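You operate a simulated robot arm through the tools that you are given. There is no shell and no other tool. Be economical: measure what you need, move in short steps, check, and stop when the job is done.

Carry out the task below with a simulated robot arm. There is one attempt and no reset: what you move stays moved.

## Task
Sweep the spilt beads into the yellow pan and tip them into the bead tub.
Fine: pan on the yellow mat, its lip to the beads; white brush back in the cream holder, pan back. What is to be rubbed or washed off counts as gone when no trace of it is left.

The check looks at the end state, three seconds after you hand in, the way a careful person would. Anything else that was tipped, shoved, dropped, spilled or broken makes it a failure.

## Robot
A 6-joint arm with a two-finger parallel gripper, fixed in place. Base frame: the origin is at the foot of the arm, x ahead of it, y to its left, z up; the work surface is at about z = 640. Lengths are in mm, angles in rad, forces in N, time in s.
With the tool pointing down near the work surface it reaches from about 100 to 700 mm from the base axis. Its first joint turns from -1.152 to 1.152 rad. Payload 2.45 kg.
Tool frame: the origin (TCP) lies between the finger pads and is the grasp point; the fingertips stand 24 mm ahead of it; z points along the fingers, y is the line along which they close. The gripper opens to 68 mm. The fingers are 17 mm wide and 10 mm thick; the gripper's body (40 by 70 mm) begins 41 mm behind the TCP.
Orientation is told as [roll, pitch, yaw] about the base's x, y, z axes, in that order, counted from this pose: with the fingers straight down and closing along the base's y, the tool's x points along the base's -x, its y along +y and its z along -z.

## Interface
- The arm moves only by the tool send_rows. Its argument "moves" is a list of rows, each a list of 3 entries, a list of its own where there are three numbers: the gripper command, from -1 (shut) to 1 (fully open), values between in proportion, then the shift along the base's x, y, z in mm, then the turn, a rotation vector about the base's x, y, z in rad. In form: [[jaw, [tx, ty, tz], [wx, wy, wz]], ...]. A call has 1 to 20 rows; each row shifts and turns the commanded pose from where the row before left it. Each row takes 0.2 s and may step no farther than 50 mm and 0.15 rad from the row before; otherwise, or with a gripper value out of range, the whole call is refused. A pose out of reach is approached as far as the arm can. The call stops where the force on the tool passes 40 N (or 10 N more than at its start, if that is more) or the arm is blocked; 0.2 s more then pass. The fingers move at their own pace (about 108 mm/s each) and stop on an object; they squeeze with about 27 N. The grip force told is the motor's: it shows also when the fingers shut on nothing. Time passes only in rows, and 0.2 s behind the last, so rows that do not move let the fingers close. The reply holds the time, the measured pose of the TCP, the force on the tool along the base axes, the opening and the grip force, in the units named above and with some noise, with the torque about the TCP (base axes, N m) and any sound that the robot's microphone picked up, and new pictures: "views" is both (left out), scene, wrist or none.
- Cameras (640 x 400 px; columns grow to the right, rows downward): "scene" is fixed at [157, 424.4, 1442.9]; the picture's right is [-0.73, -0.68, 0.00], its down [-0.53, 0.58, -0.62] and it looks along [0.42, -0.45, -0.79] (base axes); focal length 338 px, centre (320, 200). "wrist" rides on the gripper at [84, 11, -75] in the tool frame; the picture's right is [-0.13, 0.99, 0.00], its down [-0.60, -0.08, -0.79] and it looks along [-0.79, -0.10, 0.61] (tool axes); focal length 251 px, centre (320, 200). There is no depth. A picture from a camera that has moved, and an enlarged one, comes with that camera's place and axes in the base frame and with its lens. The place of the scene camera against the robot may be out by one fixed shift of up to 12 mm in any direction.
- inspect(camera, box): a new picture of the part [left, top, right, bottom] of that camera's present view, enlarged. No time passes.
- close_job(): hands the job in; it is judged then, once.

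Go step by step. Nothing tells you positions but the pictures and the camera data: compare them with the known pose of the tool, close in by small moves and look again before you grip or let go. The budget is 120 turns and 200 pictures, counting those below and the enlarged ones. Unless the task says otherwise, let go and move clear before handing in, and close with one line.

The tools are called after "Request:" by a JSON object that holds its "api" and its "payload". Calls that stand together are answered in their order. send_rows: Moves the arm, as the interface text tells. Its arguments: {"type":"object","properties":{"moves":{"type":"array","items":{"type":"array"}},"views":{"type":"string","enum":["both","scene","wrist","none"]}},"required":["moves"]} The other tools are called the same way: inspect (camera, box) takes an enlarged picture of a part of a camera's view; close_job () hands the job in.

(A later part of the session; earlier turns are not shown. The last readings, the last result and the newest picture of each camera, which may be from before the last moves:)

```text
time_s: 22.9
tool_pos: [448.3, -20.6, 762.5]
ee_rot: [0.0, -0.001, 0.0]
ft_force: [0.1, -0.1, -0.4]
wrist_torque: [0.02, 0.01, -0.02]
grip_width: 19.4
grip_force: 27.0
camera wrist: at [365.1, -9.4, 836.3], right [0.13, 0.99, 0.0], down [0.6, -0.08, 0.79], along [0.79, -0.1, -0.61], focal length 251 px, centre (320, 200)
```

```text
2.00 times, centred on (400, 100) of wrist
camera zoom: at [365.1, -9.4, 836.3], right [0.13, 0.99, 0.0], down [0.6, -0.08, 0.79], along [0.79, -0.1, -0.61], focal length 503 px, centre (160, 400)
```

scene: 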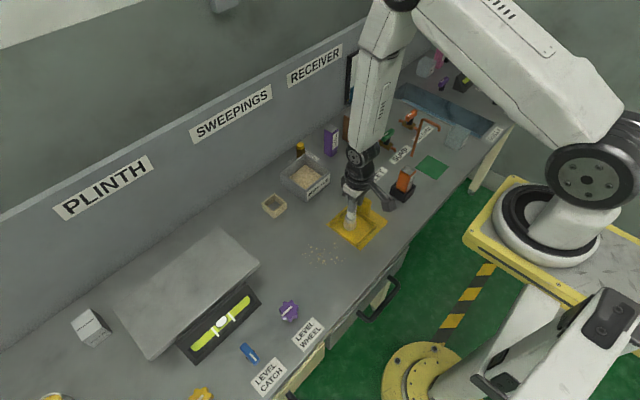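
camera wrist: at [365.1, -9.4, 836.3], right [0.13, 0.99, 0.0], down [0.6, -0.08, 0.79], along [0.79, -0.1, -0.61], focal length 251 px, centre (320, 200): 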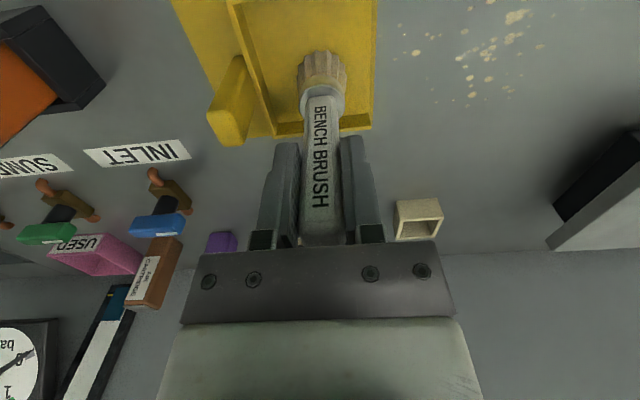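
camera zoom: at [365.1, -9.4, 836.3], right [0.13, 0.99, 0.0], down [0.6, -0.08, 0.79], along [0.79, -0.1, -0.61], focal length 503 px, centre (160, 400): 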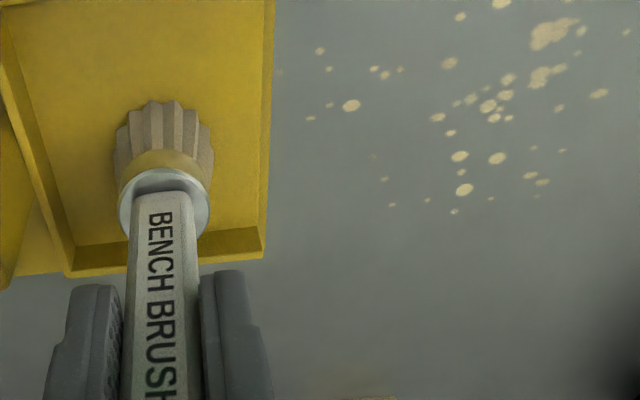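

The spots in the swept lane turned paler, so the brush wears them away with contact. I repeat the stroke with a bit more pressure and compare.

Request:
{"api": "send_rows", "payload": {"moves": [[-1, [0, 0, 30], [0, 0, 0]], [-1, [0, 46, 0], [0, 0, 0]], [-1, [0, 46, 0], [0, 0, 0]], [-1, [0, 46, 0], [0, 0, 0]], [-1, [0, 46, 0], [0, 0, 0]], [-1, [0, 0, -30], [0, 0, 0]], [-1, [0, 0, -6.8], [0, 0, 0]], [-1, [0, -15, 0], [0, 0, 0]], [-1, [0, -15, 0], [0, 0, 0]], [-1, [0, -15, 0], [0, 0, 0]], [-1, [0, -15, 0], [0, 0, 0]], [-1, [0, -15, 0], [0, 0, 0]], [-1, [0, -15, 0], [0, 0, 0]], [-1, [0, -15, 0], [0, 0, 0]], [-1, [0, -15, 0], [0, 0, 0]], [-1, [0, -6, 6.8], [0, 0, 0]], [-1, [0, -20, 0], [0, 0, 0]], [-1, [0, -20, 0], [0, 0, 0]], [-1, [0, -18, 0], [0, 0, 0]]], "views": "none"}}

Request:
{"api": "inspect", "payload": {"camera": "scene", "box": [280, 190, 408, 290]}}

Request:
{"api": "inspect", "payload": {"camera": "wrist", "box": [240, 0, 560, 200]}}

```text
time_s: 26.9
tool_pos: [448.5, -20.0, 761.1]
ee_rot: [-0.002, 0.0, -0.001]
ft_force: [-0.2, -0.4, -0.8]
wrist_torque: [-0.03, -0.01, -0.01]
grip_width: 19.4
grip_force: 27.6
```

```text
4.00 times, centred on (344, 240) of scene
camera zoom: at [157.0, 424.4, 1442.9], right [-0.73, -0.68, 0.0], down [-0.53, 0.58, -0.62], along [0.42, -0.45, -0.79], focal length 1353 px, centre (224, 40)
```

zoom: 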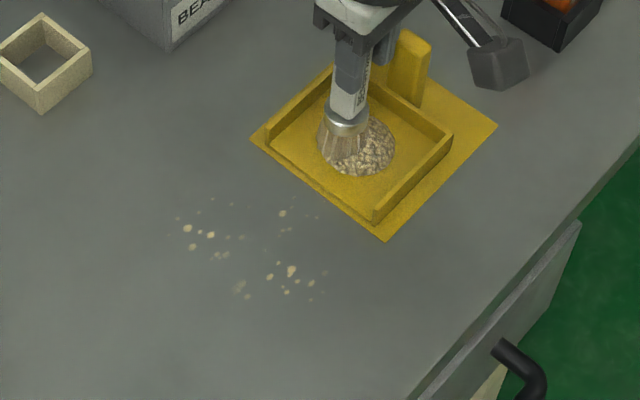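

```text
2.00 times, centred on (400, 100) of wrist
camera zoom: at [365.0, -8.7, 834.9], right [0.13, 0.99, 0.0], down [0.6, -0.08, 0.79], along [0.79, -0.1, -0.61], focal length 503 px, centre (160, 400)
```

zoom: 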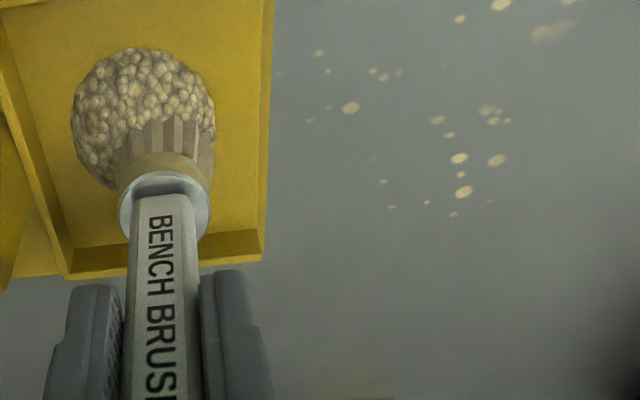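

A bead heap now shows in the pan and spots vanish along the lane. Next the lane at x≈482, then x≈415.

Request:
{"api": "send_rows", "payload": {"moves": [[-1, [0, 0, 30], [0, 0, 0]], [-1, [8, 46, 0], [0, 0, 0]], [-1, [8, 46, 0], [0, 0, 0]], [-1, [8, 46, 0], [0, 0, 0]], [-1, [9, 42, 0], [0, 0, 0]], [-1, [0, 0, -30], [0, 0, 0]], [-1, [0, 0, -6.8], [0, 0, 0]], [-1, [0, -15, 0], [0, 0, 0]], [-1, [0, -15, 0], [0, 0, 0]], [-1, [0, -15, 0], [0, 0, 0]], [-1, [0, -15, 0], [0, 0, 0]], [-1, [0, -15, 0], [0, 0, 0]], [-1, [-3, -15, 0], [0, 0, 0]], [-1, [-5, -15, 0], [0, 0, 0]], [-1, [-5, -11, 0], [0, 0, 0]], [-1, [-5, -6, 6.8], [0, 0, 0]], [-1, [-5, -20, 0], [0, 0, 0]], [-1, [-5, -20, 0], [0, 0, 0]], [-1, [-5, -18, 0], [0, 0, 0]]], "views": "none"}}

Request:
{"api": "send_rows", "payload": {"moves": [[-1, [0, 0, 30], [0, 0, 0]], [-1, [-8, 46, 0], [0, 0, 0]], [-1, [-8, 46, 0], [0, 0, 0]], [-1, [-8, 46, 0], [0, 0, 0]], [-1, [-9, 42, 0], [0, 0, 0]], [-1, [0, 0, -30], [0, 0, 0]], [-1, [0, 0, -6.8], [0, 0, 0]], [-1, [0, -15, 0], [0, 0, 0]], [-1, [0, -15, 0], [0, 0, 0]], [-1, [0, -15, 0], [0, 0, 0]], [-1, [0, -15, 0], [0, 0, 0]], [-1, [0, -15, 0], [0, 0, 0]], [-1, [3, -15, 0], [0, 0, 0]], [-1, [5, -15, 0], [0, 0, 0]], [-1, [5, -15, 0], [0, 0, 0]], [-1, [5, -6, 6.8], [0, 0, 0]], [-1, [5, -20, 0], [0, 0, 0]], [-1, [5, -20, 0], [0, 0, 0]], [-1, [5, -14, 0], [0, 0, 0]]], "views": "none"}}

Request:
{"api": "inspect", "payload": {"camera": "scene", "box": [280, 190, 408, 290]}}

Request:
{"api": "inspect", "payload": {"camera": "wrist", "box": [240, 0, 560, 200]}}

```text
time_s: 30.9
tool_pos: [449.2, -20.1, 760.3]
ee_rot: [0.0, 0.0, 0.001]
ft_force: [0.4, 0.4, -1.1]
wrist_torque: [0.0, 0.01, -0.01]
grip_width: 19.2
grip_force: 27.1
```

```text
time_s: 34.9
tool_pos: [448.6, -20.3, 760.8]
ee_rot: [-0.001, 0.002, -0.001]
ft_force: [0.3, 0.8, 0.0]
wrist_torque: [0.05, -0.01, -0.02]
grip_width: 19.4
grip_force: 27.2
```

```text
4.00 times, centred on (344, 240) of scene
camera zoom: at [157.0, 424.4, 1442.9], right [-0.73, -0.68, 0.0], down [-0.53, 0.58, -0.62], along [0.42, -0.45, -0.79], focal length 1353 px, centre (224, 40)
```

zoom: 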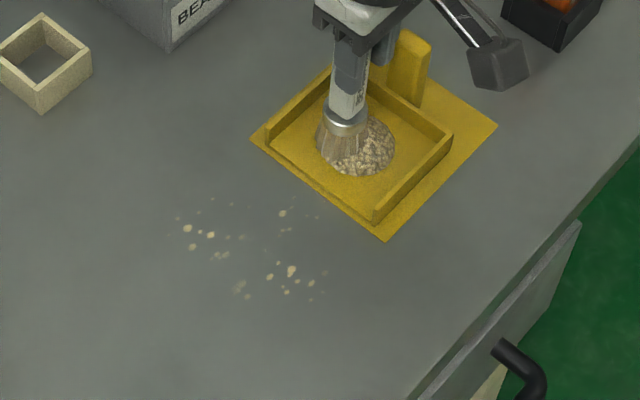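

```text
2.00 times, centred on (400, 100) of wrist
camera zoom: at [365.0, -8.3, 835.1], right [0.13, 0.99, 0.0], down [0.6, -0.08, 0.79], along [0.79, -0.1, -0.61], focal length 503 px, centre (160, 400)
```

zoom: 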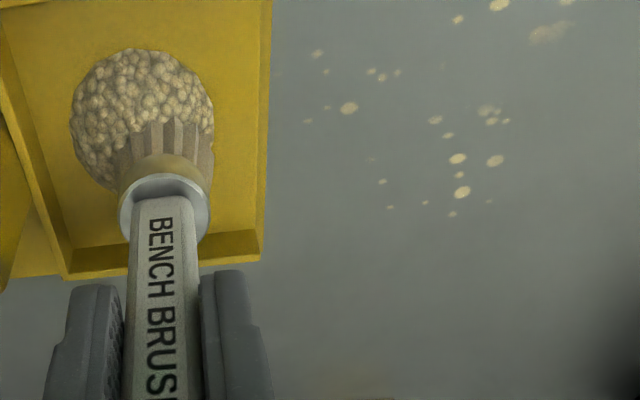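

The side lanes changed nothing, so the brush must have slid up a little in the grip. I go to the x≈415 lane start and feel for the bench again.

Request:
{"api": "send_rows", "payload": {"moves": [[-1, [0, 0, 30], [0, 0, 0]], [-1, [-8, 46, 0], [0, 0, 0]], [-1, [-8, 46, 0], [0, 0, 0]], [-1, [-8, 46, 0], [0, 0, 0]], [-1, [-9, 20, 0], [0, 0, 0]], [-1, [0, 0, -30], [0, 0, 0]], [-1, [0, 0, -6], [0, 0, 0]], [-1, [0, 0, -1], [0, 0, 0]], [-1, [0, 0, -1], [0, 0, 0]]], "views": "wrist"}}

```text
time_s: 36.9
tool_pos: [418.2, 139.1, 752.9]
ee_rot: [0.002, -0.001, 0.0]
ft_force: [-2.6, 1.6, 19.7]
wrist_torque: [0.16, 0.11, 0.04]
grip_width: 19.5
grip_force: 26.9
camera wrist: at [334.0, 149.9, 827.7], right [0.13, 0.99, 0.0], down [0.6, -0.08, 0.79], along [0.79, -0.1, -0.61], focal length 251 px, centre (320, 200)
```

wrist: 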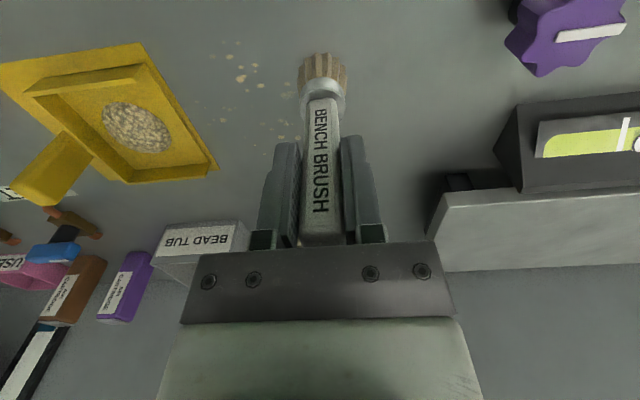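

Contact is now about 1.5 mm lower. I sweep this lane at roughly 12–15 N.

Request:
{"api": "send_rows", "payload": {"moves": [[-1, [0, 0, 0.4], [0, 0, 0]], [-1, [0, -15, 0], [0, 0, 0]], [-1, [0, -15, 0], [0, 0, 0]], [-1, [0, -15, 0], [0, 0, 0]], [-1, [0, -12, 0], [0, 0, 0]]], "views": "none"}}

```text
time_s: 38.1
tool_pos: [415.4, 79.6, 754.2]
ee_rot: [0.001, 0.003, -0.001]
ft_force: [0.6, -0.3, -0.6]
wrist_torque: [-0.02, 0.02, 0.0]
grip_width: 19.5
grip_force: 27.1
```

Request:
{"api": "send_rows", "payload": {"moves": [[-1, [0, 0, -0.5], [0, 0, 0]]], "views": "none"}}

Request:
{"api": "send_rows", "payload": {"moves": [[-1, [0, 0, -0.5], [0, 0, 0]]], "views": "none"}}

Request:
{"api": "send_rows", "payload": {"moves": [[-1, [0, 0, -0.4], [0, 0, 0]]], "views": "none"}}

```text
time_s: 38.5
tool_pos: [416.7, 80.6, 754.4]
ee_rot: [0.001, 0.003, 0.0]
ft_force: [-0.7, -0.2, 2.3]
wrist_torque: [-0.07, -0.01, -0.03]
grip_width: 19.2
grip_force: 26.8
```

```text
time_s: 38.9
tool_pos: [416.1, 80.4, 754.7]
ee_rot: [0.0, -0.001, 0.0]
ft_force: [-3.8, -1.1, 17.7]
wrist_torque: [-0.19, 0.13, -0.01]
grip_width: 19.6
grip_force: 27.4
```

```text
time_s: 39.3
tool_pos: [417.4, 81.9, 753.4]
ee_rot: [-0.001, -0.003, 0.0]
ft_force: [-2.7, -3.8, 18.9]
wrist_torque: [-0.36, -0.02, -0.05]
grip_width: 19.5
grip_force: 27.1
```

Request:
{"api": "send_rows", "payload": {"moves": [[-1, [0, -10, 0], [0, 0, 0]]], "views": "none"}}

Request:
{"api": "send_rows", "payload": {"moves": [[-1, [0, -10, 0], [0, 0, 0]]], "views": "none"}}

Request:
{"api": "inspect", "payload": {"camera": "scene", "box": [280, 190, 408, 290]}}

```text
time_s: 39.7
tool_pos: [418.2, 72.2, 752.8]
ee_rot: [0.001, -0.004, 0.0]
ft_force: [1.7, 3.8, 11.0]
wrist_torque: [0.34, -0.39, 0.09]
grip_width: 19.3
grip_force: 27.3
```

```text
time_s: 40.1
tool_pos: [416.4, 61.4, 753.7]
ee_rot: [0.0, -0.003, -0.001]
ft_force: [0.3, 5.0, 13.1]
wrist_torque: [0.42, -0.27, 0.08]
grip_width: 19.5
grip_force: 26.8
```

```text
4.00 times, centred on (344, 240) of scene
camera zoom: at [156.8, 424.5, 1442.9], right [-0.73, -0.68, 0.0], down [-0.53, 0.58, -0.62], along [0.42, -0.45, -0.79], focal length 1353 px, centre (224, 40)
```

zoom: 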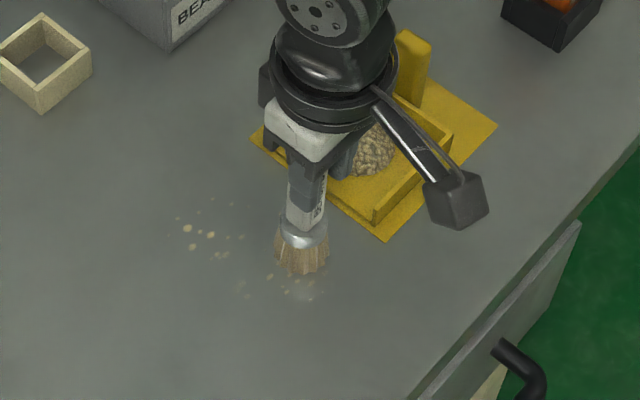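

Contact at ~12 N works: spots here fade. I keep stroking this area back and forth and finish in the pan.

Request:
{"api": "send_rows", "payload": {"moves": [[-1, [0, -10, 0], [0, 0, 0]], [-1, [0, -9, 0], [0, 0, 0]], [-1, [-8, 15, 0], [0, 0, 0]], [-1, [0, 15, 0], [0, 0, 0]], [-1, [0, 15, 0], [0, 0, 0]], [-1, [0, 15, 0], [0, 0, 0]], [-1, [0, 10, 0], [0, 0, 0]], [-1, [0, -15, 0], [0, 0, 0]], [-1, [0, -15, 0], [0, 0, 0]], [-1, [0, -15, 0], [0, 0, 0]], [-1, [0, -15, 0], [0, 0, 0]], [-1, [10, -10, 0], [0, 0, 0]]], "views": "none"}}

Request:
{"api": "inspect", "payload": {"camera": "scene", "box": [280, 190, 408, 290]}}

```text
time_s: 42.7
tool_pos: [417.2, 41.2, 751.5]
ee_rot: [-0.002, -0.001, -0.001]
ft_force: [0.6, 1.8, 0.0]
wrist_torque: [0.0, 0.02, 0.0]
grip_width: 19.5
grip_force: 26.7
```

```text
4.00 times, centred on (344, 240) of scene
camera zoom: at [157.0, 424.4, 1442.9], right [-0.73, -0.68, 0.0], down [-0.53, 0.58, -0.62], along [0.42, -0.45, -0.79], focal length 1353 px, centre (224, 40)
```

zoom: 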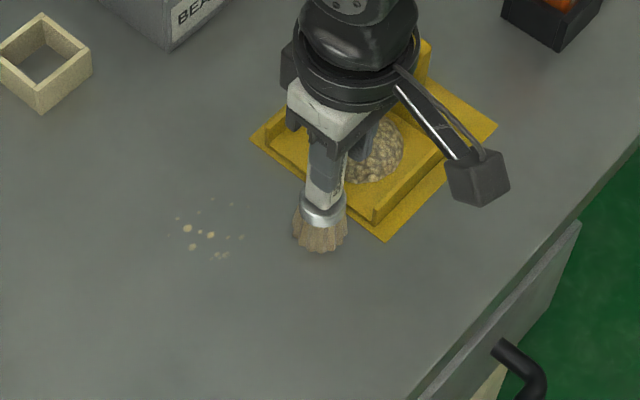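

That side is clean and the heap grew. Now the remaining patch near (485,100): I move there and feel for contact.

Request:
{"api": "send_rows", "payload": {"moves": [[-1, [0, 0, 20], [0, 0, 0]], [-1, [25, 35, 0], [0, 0, 0]], [-1, [25, 35, 0], [0, 0, 0]], [-1, [25, 27, 0], [0, 0, 0]], [-1, [0, 0, -19], [0, 0, 0]], [-1, [0, 0, -0.6], [0, 0, 0]]], "views": "none"}}

Request:
{"api": "send_rows", "payload": {"moves": [[-1, [0, 0, -0.7], [0, 0, 0]]], "views": "none"}}

```text
time_s: 44.1
tool_pos: [493.5, 139.2, 752.9]
ee_rot: [0.001, 0.0, 0.0]
ft_force: [-0.6, -0.1, -0.3]
wrist_torque: [0.04, 0.02, -0.02]
grip_width: 19.4
grip_force: 26.9
```

```text
time_s: 44.5
tool_pos: [494.0, 138.5, 751.6]
ee_rot: [0.0, 0.0, 0.0]
ft_force: [0.1, 0.1, -0.6]
wrist_torque: [0.0, 0.06, -0.03]
grip_width: 19.3
grip_force: 27.3
```

Request:
{"api": "send_rows", "payload": {"moves": [[-1, [0, 0, -0.6], [0, 0, 0]]], "views": "none"}}

Request:
{"api": "send_rows", "payload": {"moves": [[-1, [0, 0, -0.5], [0, 0, 0]]], "views": "none"}}

```text
time_s: 44.9
tool_pos: [493.8, 138.9, 751.9]
ee_rot: [0.0, 0.0, 0.001]
ft_force: [-0.2, -0.1, 0.0]
wrist_torque: [0.02, 0.0, 0.0]
grip_width: 19.5
grip_force: 27.4
```

```text
time_s: 45.3
tool_pos: [494.2, 139.7, 752.5]
ee_rot: [0.001, 0.001, 0.001]
ft_force: [0.2, 0.4, -0.1]
wrist_torque: [0.0, 0.04, 0.0]
grip_width: 19.6
grip_force: 27.6
```

Request:
{"api": "send_rows", "payload": {"moves": [[-1, [0, 0, -0.6], [0, 0, 0]]], "views": "none"}}

Request:
{"api": "send_rows", "payload": {"moves": [[-1, [0, 0, -0.5], [0, 0, 0]]], "views": "none"}}

Request:
{"api": "inspect", "payload": {"camera": "wrist", "box": [200, 0, 440, 150]}}

```text
time_s: 45.7
tool_pos: [493.8, 139.1, 751.7]
ee_rot: [0.001, 0.0, -0.001]
ft_force: [-2.3, -2.1, 7.5]
wrist_torque: [-0.19, 0.19, -0.02]
grip_width: 19.3
grip_force: 27.1
```

```text
time_s: 46.1
tool_pos: [493.4, 140.6, 751.0]
ee_rot: [-0.002, 0.001, 0.0]
ft_force: [-4.3, -1.9, 16.5]
wrist_torque: [-0.17, 0.29, -0.04]
grip_width: 19.5
grip_force: 27.1
```

```text
2.67 times, centred on (320, 75) of wrist
camera zoom: at [409.5, 150.6, 824.8], right [0.13, 0.99, 0.0], down [0.6, -0.08, 0.79], along [0.79, -0.1, -0.61], focal length 670 px, centre (320, 533)
```

zoom: 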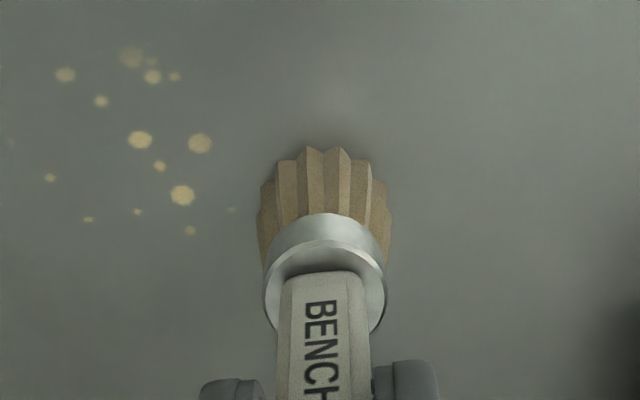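

Contact again (16 N). Beads here lie at x 460–505, y 65–118. I stroke at x≈494 and back at ≈474, then forward again.

Request:
{"api": "send_rows", "payload": {"moves": [[-1, [0, -15, 0], [0, 0, 0]], [-1, [0, -15, 0], [0, 0, 0]], [-1, [0, -15, 0], [0, 0, 0]], [-1, [0, -15, 0], [0, 0, 0]], [-1, [0, -15, 0], [0, 0, 0]], [-1, [0, -12, 0], [0, 0, 0]]], "views": "none"}}

Request:
{"api": "inspect", "payload": {"camera": "scene", "box": [280, 190, 408, 290]}}

```text
time_s: 47.5
tool_pos: [493.7, 50.7, 750.2]
ee_rot: [-0.001, -0.001, 0.001]
ft_force: [-0.7, 7.5, 19.1]
wrist_torque: [0.59, -0.13, 0.04]
grip_width: 19.3
grip_force: 27.4
```

```text
4.00 times, centred on (344, 240) of scene
camera zoom: at [156.7, 424.5, 1442.9], right [-0.73, -0.68, 0.0], down [-0.53, 0.58, -0.62], along [0.42, -0.45, -0.79], focal length 1353 px, centre (224, 40)
```

zoom: 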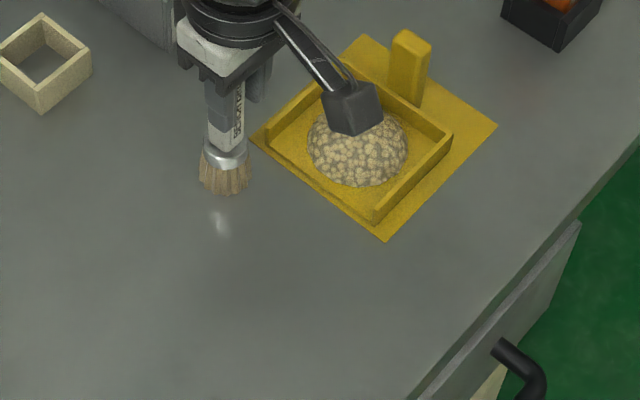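

The bench looks clean and the heap is in the pan. I lift the brush clear and check closely for any trace.

Request:
{"api": "send_rows", "payload": {"moves": [[-1, [0, 0, 40], [0, 0, 0]], [-1, [0, 0, 45], [0, 0, 0]], [-1, [40, 10, 20], [0, 0, 0]], [-1, [40, 10, 0], [0, 0, 0]]]}}

Request:
{"api": "inspect", "payload": {"camera": "scene", "box": [290, 220, 354, 270]}}

Request:
{"api": "inspect", "payload": {"camera": "scene", "box": [270, 190, 398, 290]}}

```text
time_s: 48.5
tool_pos: [572.3, 71.3, 855.3]
ee_rot: [-0.001, 0.002, 0.001]
ft_force: [0.5, 0.2, -0.4]
wrist_torque: [0.01, 0.03, -0.01]
grip_width: 19.4
grip_force: 27.5
camera wrist: at [488.3, 82.8, 928.9], right [0.13, 0.99, 0.0], down [0.6, -0.08, 0.79], along [0.79, -0.1, -0.61], focal length 251 px, centre (320, 200)
```

scene: 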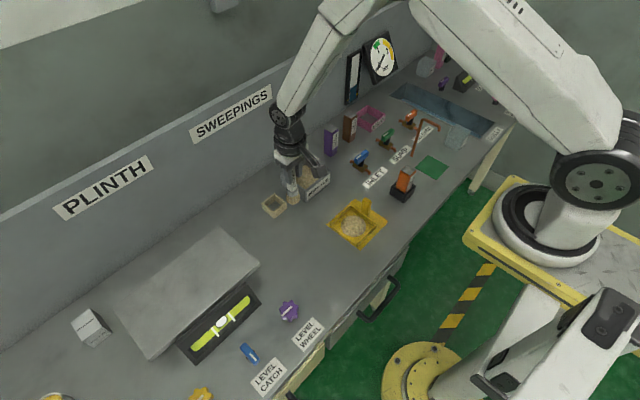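
wrist: 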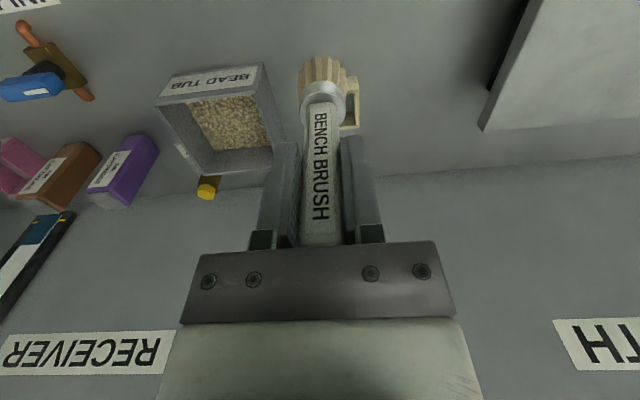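

```text
8.00 times, centred on (322, 245) of scene
camera zoom: at [157.0, 424.4, 1442.9], right [-0.73, -0.68, 0.0], down [-0.53, 0.58, -0.62], along [0.42, -0.45, -0.79], focal length 2706 px, centre (304, -160)
```

zoom: 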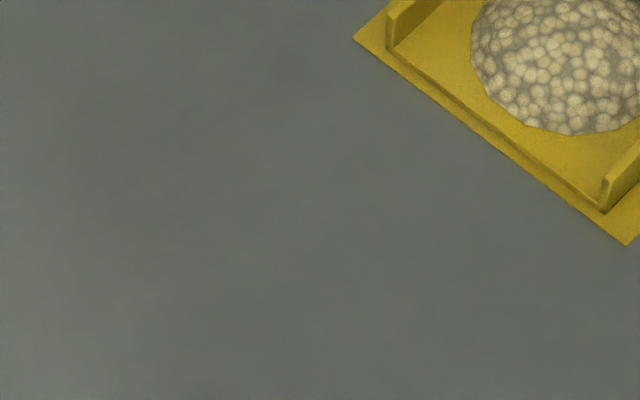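

```text
4.00 times, centred on (334, 240) of scene
camera zoom: at [157.0, 424.4, 1442.9], right [-0.73, -0.68, 0.0], down [-0.53, 0.58, -0.62], along [0.42, -0.45, -0.79], focal length 1353 px, centre (264, 40)
```

zoom: 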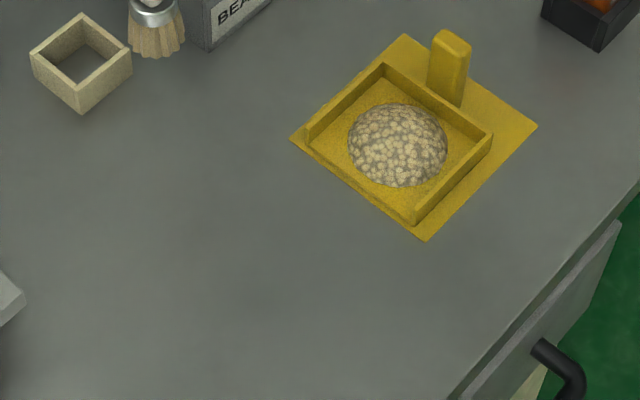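

No trace of beads is left on the bench. Now the brush goes back: I move above the holder and check alignment.

Request:
{"api": "send_rows", "payload": {"moves": [[-1, [30, 5, 10], [0, 0, 0]], [-1, [30, 6, 0], [0, 0, 0]], [-1, [18.5, 0.5, 0], [0, 0, 0]], [-1, [0, 0, -20], [0, 0, 0]]]}}

Request:
{"api": "inspect", "payload": {"camera": "scene", "box": [200, 130, 328, 230]}}

Request:
{"api": "inspect", "payload": {"camera": "wrist", "box": [200, 0, 440, 150]}}

```text
time_s: 49.5
tool_pos: [650.0, 82.8, 845.7]
ee_rot: [0.001, 0.001, 0.0]
ft_force: [0.0, 0.4, -1.3]
wrist_torque: [-0.03, 0.04, 0.0]
grip_width: 19.3
grip_force: 26.7
camera wrist: at [565.9, 94.3, 919.8], right [0.13, 0.99, 0.0], down [0.6, -0.08, 0.79], along [0.79, -0.1, -0.61], focal length 251 px, centre (320, 200)
```

scene: 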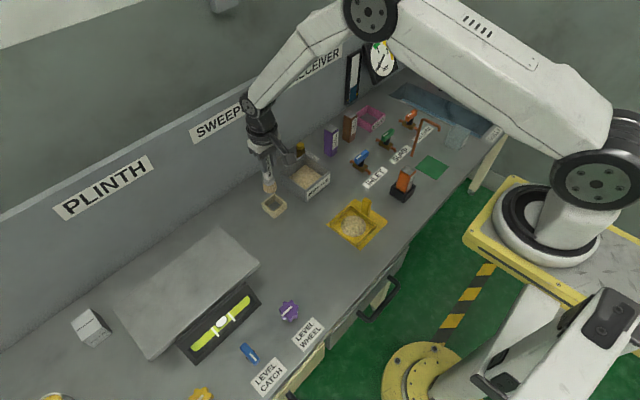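
wrist: 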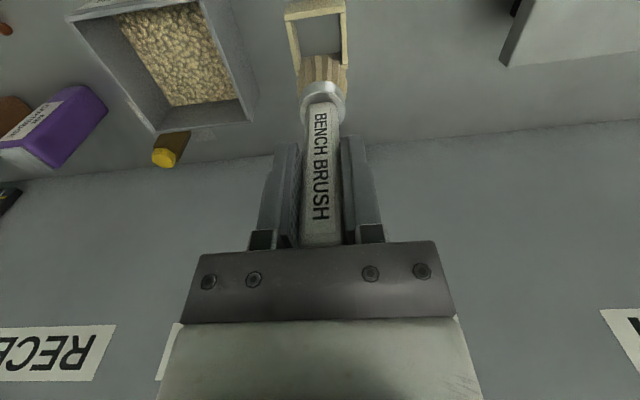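

```text
4.00 times, centred on (264, 180) of scene
camera zoom: at [157.0, 424.4, 1442.9], right [-0.73, -0.68, 0.0], down [-0.53, 0.58, -0.62], along [0.42, -0.45, -0.79], focal length 1353 px, centre (544, 280)
```

zoom: 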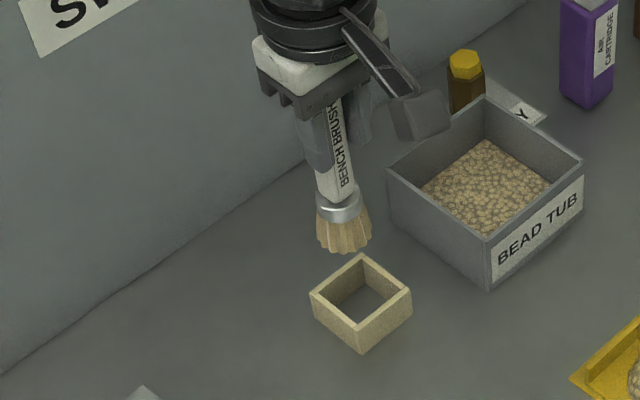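

```text
2.67 times, centred on (320, 75) of wrist
camera zoom: at [565.9, 94.3, 919.8], right [0.13, 0.99, 0.0], down [0.6, -0.08, 0.79], along [0.79, -0.1, -0.61], focal length 670 px, centre (320, 533)
```

zoom: 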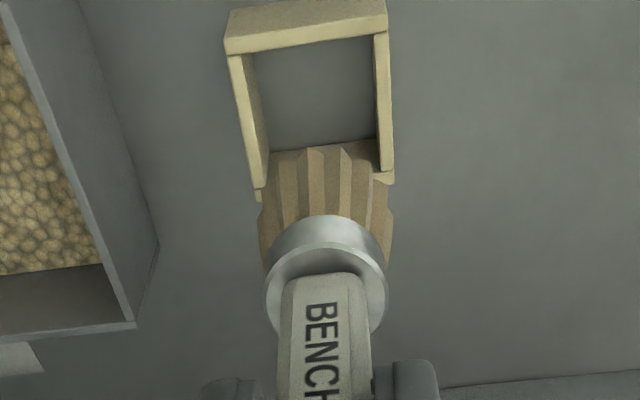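

Alignment matches the way it came out. I lower toward the rim and look again.

Request:
{"api": "send_rows", "payload": {"moves": [[-1, [0.5, 0, -25], [0, 0, 0]], [-1, [0, 0, -20], [0, 0, 0]], [-1, [0, 0, -8], [0, 0, 0]]], "views": "none"}}

Request:
{"api": "inspect", "payload": {"camera": "scene", "box": [232, 155, 312, 218]}}

Request:
{"api": "inspect", "payload": {"camera": "wrist", "box": [200, 0, 440, 150]}}

```text
time_s: 50.3
tool_pos: [651.6, 82.4, 792.2]
ee_rot: [-0.002, 0.002, 0.0]
ft_force: [0.0, 0.1, -1.0]
wrist_torque: [0.01, -0.01, 0.02]
grip_width: 19.6
grip_force: 27.1
```

```text
6.35 times, centred on (272, 186) of scene
camera zoom: at [157.0, 424.4, 1442.9], right [-0.73, -0.68, 0.0], down [-0.53, 0.58, -0.62], along [0.42, -0.45, -0.79], focal length 2147 px, centre (625, 286)
```

zoom: 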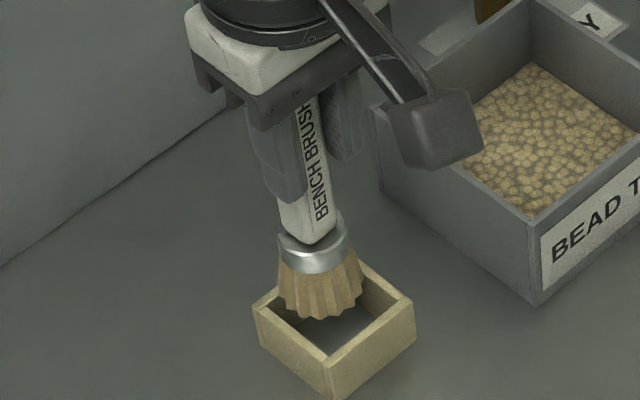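

```text
2.67 times, centred on (320, 75) of wrist
camera zoom: at [567.6, 93.6, 865.8], right [0.13, 0.99, 0.0], down [0.6, -0.08, 0.79], along [0.79, -0.1, -0.61], focal length 670 px, centre (320, 533)
```

zoom: 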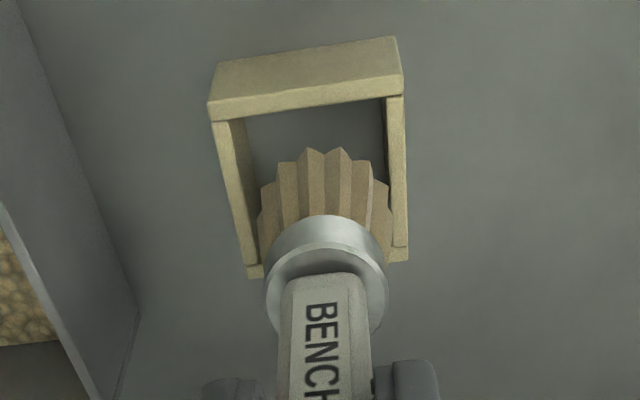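

Request:
{"api": "send_rows", "payload": {"moves": [[-1, [0, 0, -8], [0, 0, 0]], [-1, [0, 0, -8], [0, 0, 0]], [-1, [0, 0, -8], [0, 0, 0]], [-1, [0, 0, -8], [0, 0, 0]], [-1, [0, 0, -5], [0, 0, 0]]], "views": "none"}}

Request:
{"api": "inspect", "payload": {"camera": "scene", "box": [232, 155, 312, 218]}}

```text
time_s: 51.5
tool_pos: [652.6, 83.4, 755.2]
ee_rot: [0.002, -0.002, 0.001]
ft_force: [-1.5, -2.3, 1.2]
wrist_torque: [-0.33, 0.06, -0.01]
grip_width: 19.5
grip_force: 26.8
```

```text
6.35 times, centred on (272, 186) of scene
camera zoom: at [157.0, 424.4, 1442.9], right [-0.73, -0.68, 0.0], down [-0.53, 0.58, -0.62], along [0.42, -0.45, -0.79], focal length 2147 px, centre (625, 286)
```

zoom: 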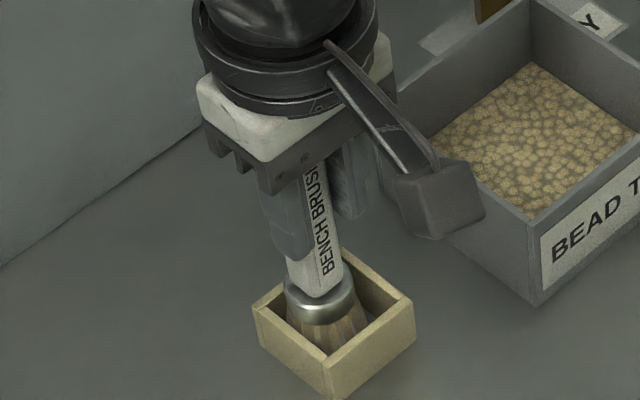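

The brush is in the holder with a light touch on its +y side. I ease −y 1 mm and settle it on the floor.

Request:
{"api": "send_rows", "payload": {"moves": [[-1, [-0.5, -1, -1.5], [0, 0, 0]], [-1, [0, 0, -1], [0, 0, 0]]], "views": "none"}}

```text
time_s: 52.1
tool_pos: [652.4, 82.7, 753.0]
ee_rot: [0.0, 0.0, -0.001]
ft_force: [0.5, -0.7, 0.0]
wrist_torque: [-0.04, 0.0, 0.0]
grip_width: 19.4
grip_force: 26.9
```

Request:
{"api": "send_rows", "payload": {"moves": [[-1, [0, 0, -0.7], [0, 0, 0]]], "views": "none"}}

Request:
{"api": "send_rows", "payload": {"moves": [[-1, [0, 0, -0.7], [0, 0, 0]]], "views": "none"}}

```text
time_s: 52.5
tool_pos: [651.5, 82.8, 751.7]
ee_rot: [0.001, 0.0, -0.001]
ft_force: [0.1, -0.1, -0.3]
wrist_torque: [0.01, 0.01, 0.01]
grip_width: 19.4
grip_force: 27.2
```

```text
time_s: 52.9
tool_pos: [652.1, 82.9, 751.2]
ee_rot: [0.0, 0.0, 0.001]
ft_force: [-0.5, -0.4, 0.2]
wrist_torque: [0.02, 0.02, 0.0]
grip_width: 19.3
grip_force: 26.6
```

Request:
{"api": "send_rows", "payload": {"moves": [[-1, [0, 0, -0.6], [0, 0, 0]]], "views": "none"}}

Request:
{"api": "send_rows", "payload": {"moves": [[-0.2, [0, 0, 0], [0, 0, 0]], [0.4, [0, 0, 0], [0, 0, 0]], [0.4, [0, 0, 0], [0, 0, 0]]]}}

Request:
{"api": "inspect", "payload": {"camera": "scene", "box": [232, 155, 312, 218]}}

```text
time_s: 53.3
tool_pos: [652.4, 83.1, 750.5]
ee_rot: [0.0, 0.0, 0.001]
ft_force: [0.5, -0.4, 0.0]
wrist_torque: [-0.02, 0.03, 0.03]
grip_width: 19.5
grip_force: 27.4
```

```text
time_s: 54.1
tool_pos: [652.3, 82.6, 750.4]
ee_rot: [-0.001, 0.0, 0.001]
ft_force: [-1.0, 1.2, 0.1]
wrist_torque: [0.03, 0.0, 0.02]
grip_width: 47.6
grip_force: 0.1
camera wrist: at [567.7, 93.7, 824.5], right [0.13, 0.99, 0.0], down [0.6, -0.08, 0.79], along [0.79, -0.1, -0.61], focal length 251 px, centre (320, 200)
```

scene: 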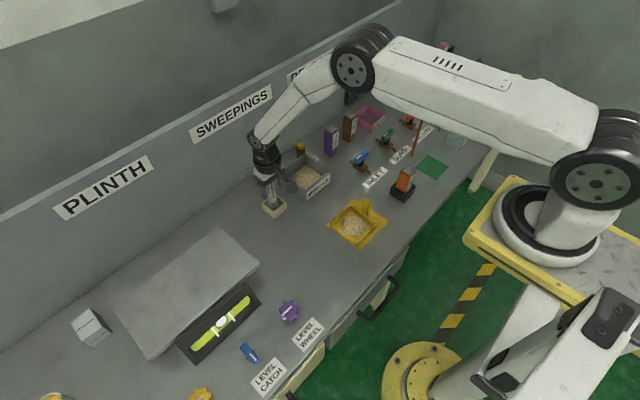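
wrist: 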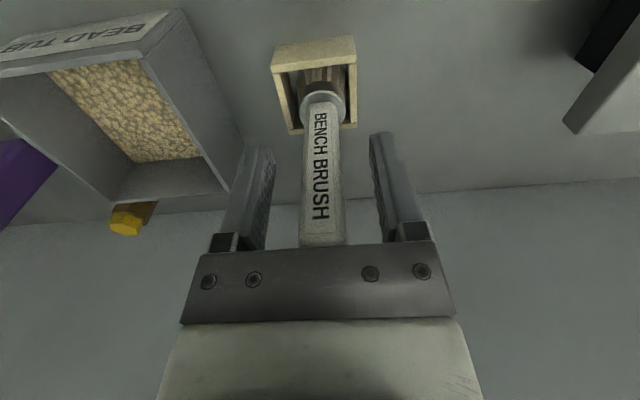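

```text
6.35 times, centred on (272, 186) of scene
camera zoom: at [157.0, 424.4, 1442.9], right [-0.73, -0.68, 0.0], down [-0.53, 0.58, -0.62], along [0.42, -0.45, -0.79], focal length 2147 px, centre (625, 286)
```

zoom: 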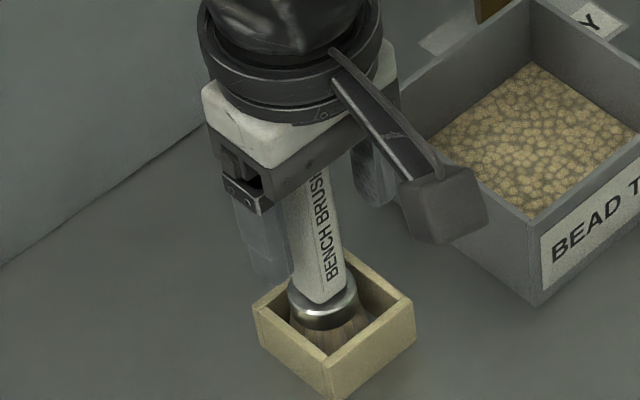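

The brush stands in its holder. I rise straight up and return above the pan handle.

Request:
{"api": "send_rows", "payload": {"moves": [[0.4, [0, 0, 30], [0, 0, 0]], [0.4, [0, 0, 45], [0, 0, 0]], [0.4, [0, 0, 45], [0, 0, 0]], [0.4, [-45, 0, 0], [0, 0, 0]], [0.4, [-45, 0, 0], [0, 0, 0]], [0.4, [-45, -20, 0], [0, 0, 0]], [0.3, [-40, -25, 0], [0, 0, 0]], [0.2, [-25, -40, 0], [0, 0, 0]], [0.18, [0, -45, 0], [0, 0, 0]], [0.18, [0, -30, -20], [0, 0, 0]]]}}

Request:
{"api": "inspect", "payload": {"camera": "scene", "box": [240, 135, 400, 260]}}

Request:
{"api": "inspect", "payload": {"camera": "wrist", "box": [200, 0, 520, 200]}}

```text
time_s: 56.3
tool_pos: [450.4, -80.0, 849.4]
ee_rot: [-0.002, -0.001, -0.002]
ft_force: [-0.2, -0.5, 0.4]
wrist_torque: [0.01, 0.0, 0.0]
grip_width: 40.1
grip_force: 0.1
camera wrist: at [366.4, -68.3, 922.9], right [0.13, 0.99, 0.0], down [0.6, -0.08, 0.79], along [0.79, -0.1, -0.61], focal length 251 px, centre (320, 200)
```

scene: 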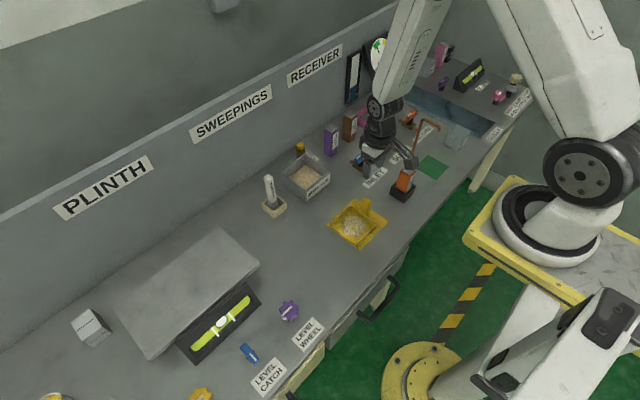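
wrist: 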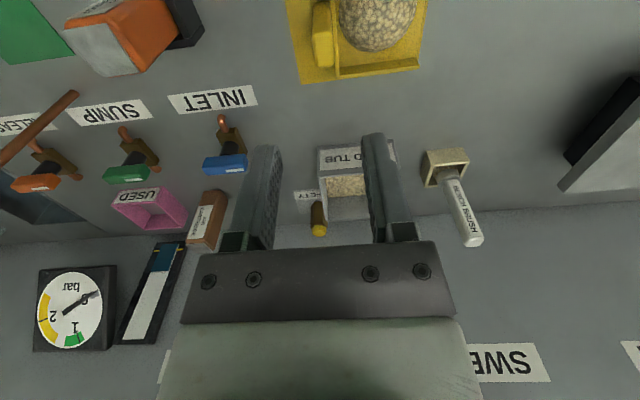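

```text
3.20 times, centred on (320, 198) of scene
camera zoom: at [157.0, 424.4, 1442.9], right [-0.73, -0.68, 0.0], down [-0.53, 0.58, -0.62], along [0.42, -0.45, -0.79], focal length 1082 px, centre (320, 208)
```

zoom: 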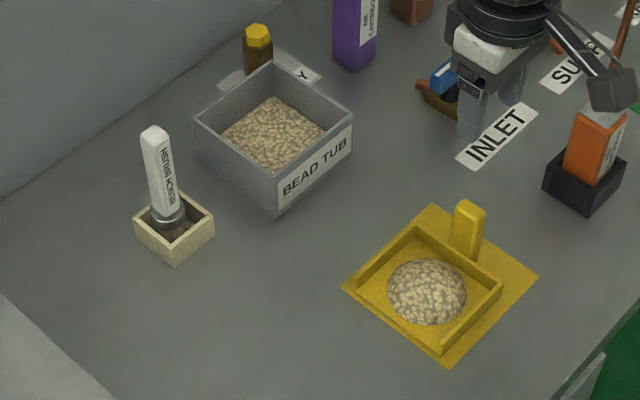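

```text
2.00 times, centred on (360, 100) of wrist
camera zoom: at [366.4, -68.3, 922.9], right [0.13, 0.99, 0.0], down [0.6, -0.08, 0.79], along [0.79, -0.1, -0.61], focal length 503 px, centre (240, 400)
```

zoom: 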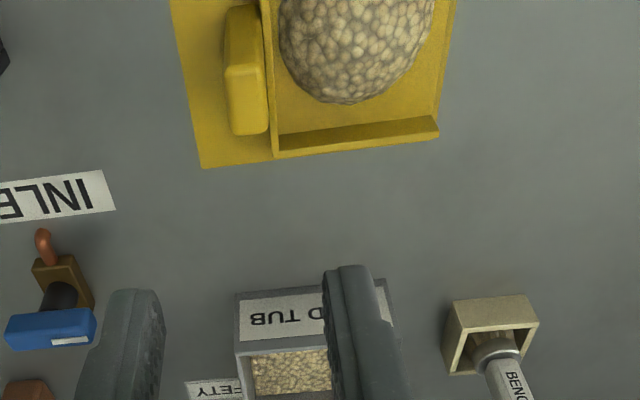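

Tub spans x≈610–714, y≈−98–0, rim z≈693. I descend on the pan handle again and check.

Request:
{"api": "send_rows", "payload": {"moves": [[0.18, [1, 3, -45], [0, 0, 0]], [0.18, [0, 0, -50], [0, 0, 0]], [0.18, [0, 0, -40], [0, 0, 0]]], "views": "none"}}

Request:
{"api": "inspect", "payload": {"camera": "wrist", "box": [200, 0, 520, 200]}}

```text
time_s: 57.1
tool_pos: [453.9, -76.2, 714.3]
ee_rot: [0.0, 0.001, 0.0]
ft_force: [0.2, 0.6, 0.4]
wrist_torque: [0.02, -0.01, 0.02]
grip_width: 40.2
grip_force: 0.1
```

```text
2.00 times, centred on (360, 100) of wrist
camera zoom: at [369.4, -65.1, 788.2], right [0.13, 0.99, 0.0], down [0.6, -0.08, 0.79], along [0.79, -0.1, -0.61], focal length 503 px, centre (240, 400)
```

zoom: 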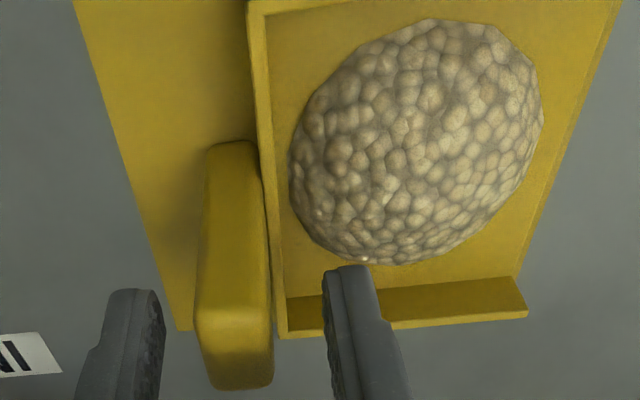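

The handle is centred. I narrow the jaws a bit to stay off the heap, lower, and grip.

Request:
{"api": "send_rows", "payload": {"moves": [[-0.1, [0, 0, 0], [0, 0, 0]], [-0.1, [0, -0.5, -5], [0, 0, 0]], [-0.1, [0, 0, -5], [0, 0, 0]], [-1, [0, 0, 0], [0, 0, 0]], [-1, [0, 0, 0], [0, 0, 0]], [-1, [0, 0, 0], [0, 0, 0]]], "views": "none"}}

Request:
{"api": "inspect", "payload": {"camera": "wrist", "box": [200, 0, 520, 200]}}

```text
time_s: 58.5
tool_pos: [453.9, -75.4, 705.0]
ee_rot: [0.0, 0.001, -0.001]
ft_force: [0.5, 0.4, 1.5]
wrist_torque: [0.02, -0.05, 0.0]
grip_width: 15.2
grip_force: 27.6
```

```text
2.00 times, centred on (360, 100) of wrist
camera zoom: at [369.6, -64.8, 779.4], right [0.13, 0.99, 0.0], down [0.6, -0.08, 0.79], along [0.79, -0.1, -0.61], focal length 503 px, centre (240, 400)
```

zoom: 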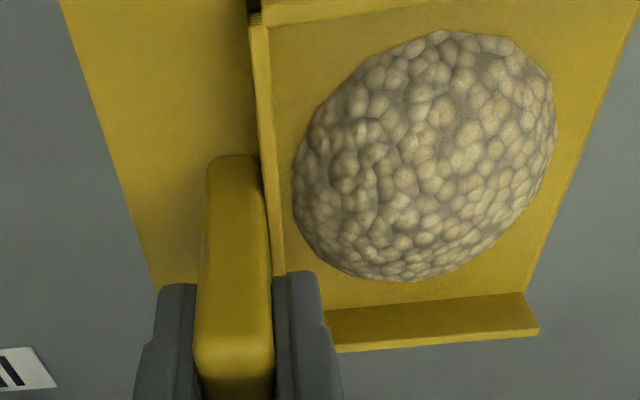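

Gripped. I lift gently and check the load.

Request:
{"api": "send_rows", "payload": {"moves": [[-1, [0, 0, 5], [0, 0, 0]], [-1, [0, 0, 15], [0, 0, 0]], [-1, [0, 0, 25], [0, 0, 0]], [-1, [0, 0, 30], [0, 0, 0]], [-1, [0, 0, 35], [0, 0, 0]], [-1, [0, 0, 35], [0, 0, 0]]]}}

```text
time_s: 59.9
tool_pos: [453.8, -75.3, 851.2]
ee_rot: [0.0, 0.001, 0.001]
ft_force: [-0.8, -0.2, -0.8]
wrist_torque: [-0.03, -0.01, 0.01]
grip_width: 15.3
grip_force: 26.9
camera wrist: at [369.6, -63.7, 925.1], right [0.13, 0.99, 0.0], down [0.6, -0.08, 0.79], along [0.79, -0.1, -0.61], focal length 251 px, centre (320, 200)
```

scene: 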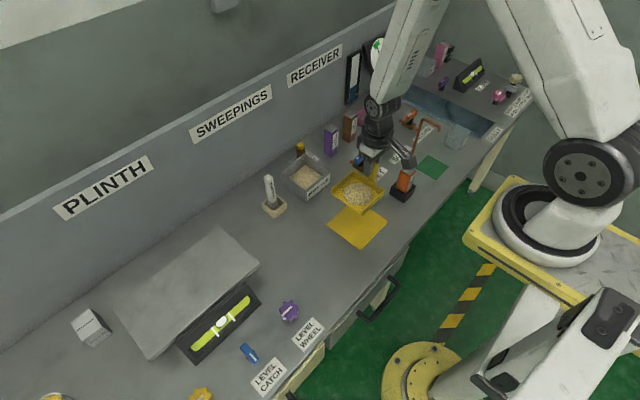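
wrist: 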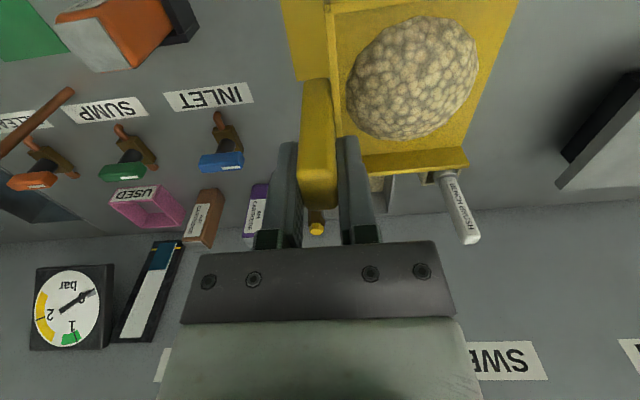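

The heap rides well. I yaw the pan +90° so its lip points back toward the base.

Request:
{"api": "send_rows", "payload": {"moves": [[-1, [0, 0, 5], [0, 0, 0.1428]], [-1, [0, 0, 5], [0, 0, 0.1428]], [-1, [0, 0, 5], [0, 0, 0.1428]], [-1, [0, 0, 5], [0, 0, 0.1428]], [-1, [0, 0, 0], [0, 0, 0.1428]], [-1, [0, 0, 0], [0, 0, 0.1428]], [-1, [0, 0, 0], [0, 0, 0.1428]], [-1, [0, 0, 0], [0, 0, 0.1428]], [-1, [0, 0, 0], [0, 0, 0.1428]], [-1, [0, 0, 0], [0, 0, 0.1428]], [-1, [0, 0, 0], [0, 0, 0.1428]]]}}

```text
time_s: 62.3
tool_pos: [452.8, -75.7, 871.1]
ee_rot: [-0.002, 0.001, 1.572]
ft_force: [-0.4, -0.3, -0.4]
wrist_torque: [0.02, -0.02, 0.04]
grip_width: 15.3
grip_force: 27.5
camera wrist: at [441.8, -159.2, 944.4], right [-0.99, 0.13, 0.0], down [0.08, 0.6, 0.79], along [0.1, 0.79, -0.61], focal length 251 px, centre (320, 200)
```

scene: 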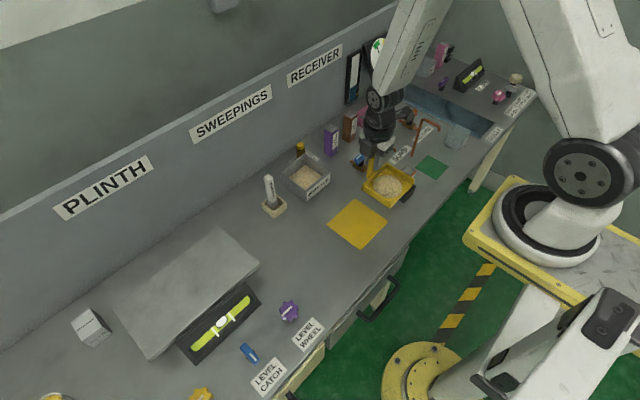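
wrist: 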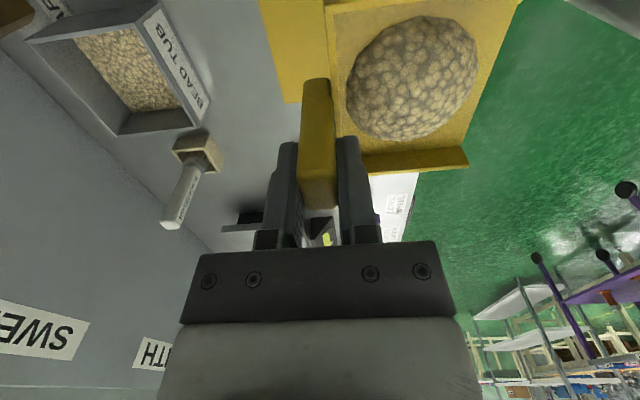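

Heap is steady. I carry the pan over the tub, tilting 15° as the lip comes over the opening.

Request:
{"api": "send_rows", "payload": {"moves": [[-1, [38, 6, 0], [0, 0, 0]], [-1, [38, 6, 0], [0, 0, 0]], [-1, [38, 6, 0], [0, 0, 0]], [-1, [38, 6, 0], [0, 0, 0]], [-1, [38, 6, 0], [0, 0, 0]], [-1, [15, 0, -12], [0, -0.06, 0]], [-1, [15, 0, -12], [0, -0.06, 0]], [-1, [12, 0, -12], [0, -0.06, 0]]]}}

Request:
{"api": "inspect", "payload": {"camera": "scene", "box": [230, 120, 390, 245]}}

```text
time_s: 64.1
tool_pos: [686.2, -43.1, 833.0]
ee_rot: [-0.181, 0.0, 1.573]
ft_force: [0.3, 0.0, -1.0]
wrist_torque: [-0.01, 0.0, 0.01]
grip_width: 15.3
grip_force: 26.7
camera wrist: at [661.0, -127.8, 905.3], right [-0.98, 0.13, -0.18], down [-0.07, 0.6, 0.79], along [0.21, 0.79, -0.58], focal length 251 px, centre (320, 200)
```

scene: 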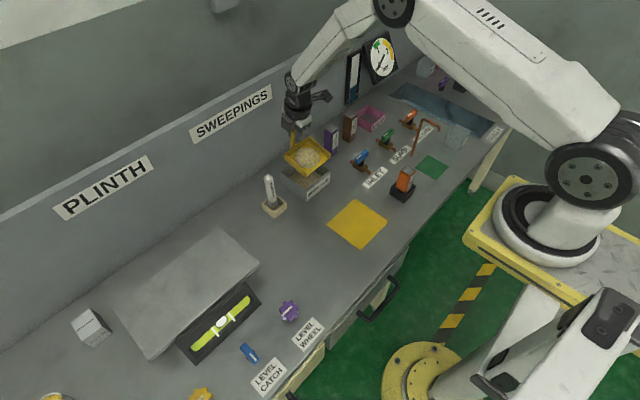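
wrist: 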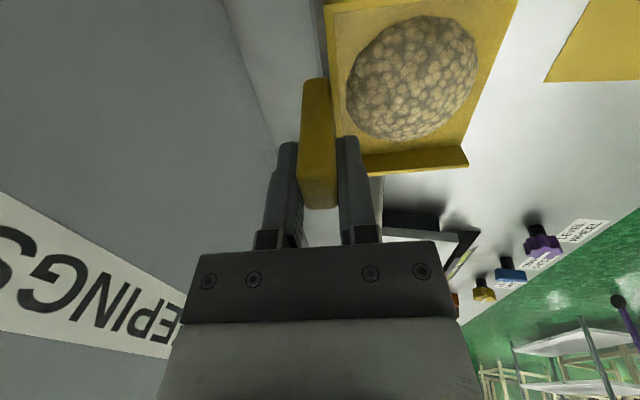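

```text
3.20 times, centred on (310, 182) of scene
camera zoom: at [157.0, 424.4, 1442.9], right [-0.73, -0.68, 0.0], down [-0.53, 0.58, -0.62], along [0.42, -0.45, -0.79], focal length 1082 px, centre (352, 256)
```

zoom: 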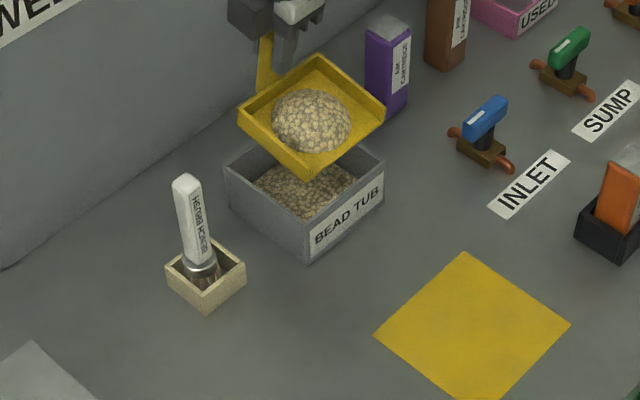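

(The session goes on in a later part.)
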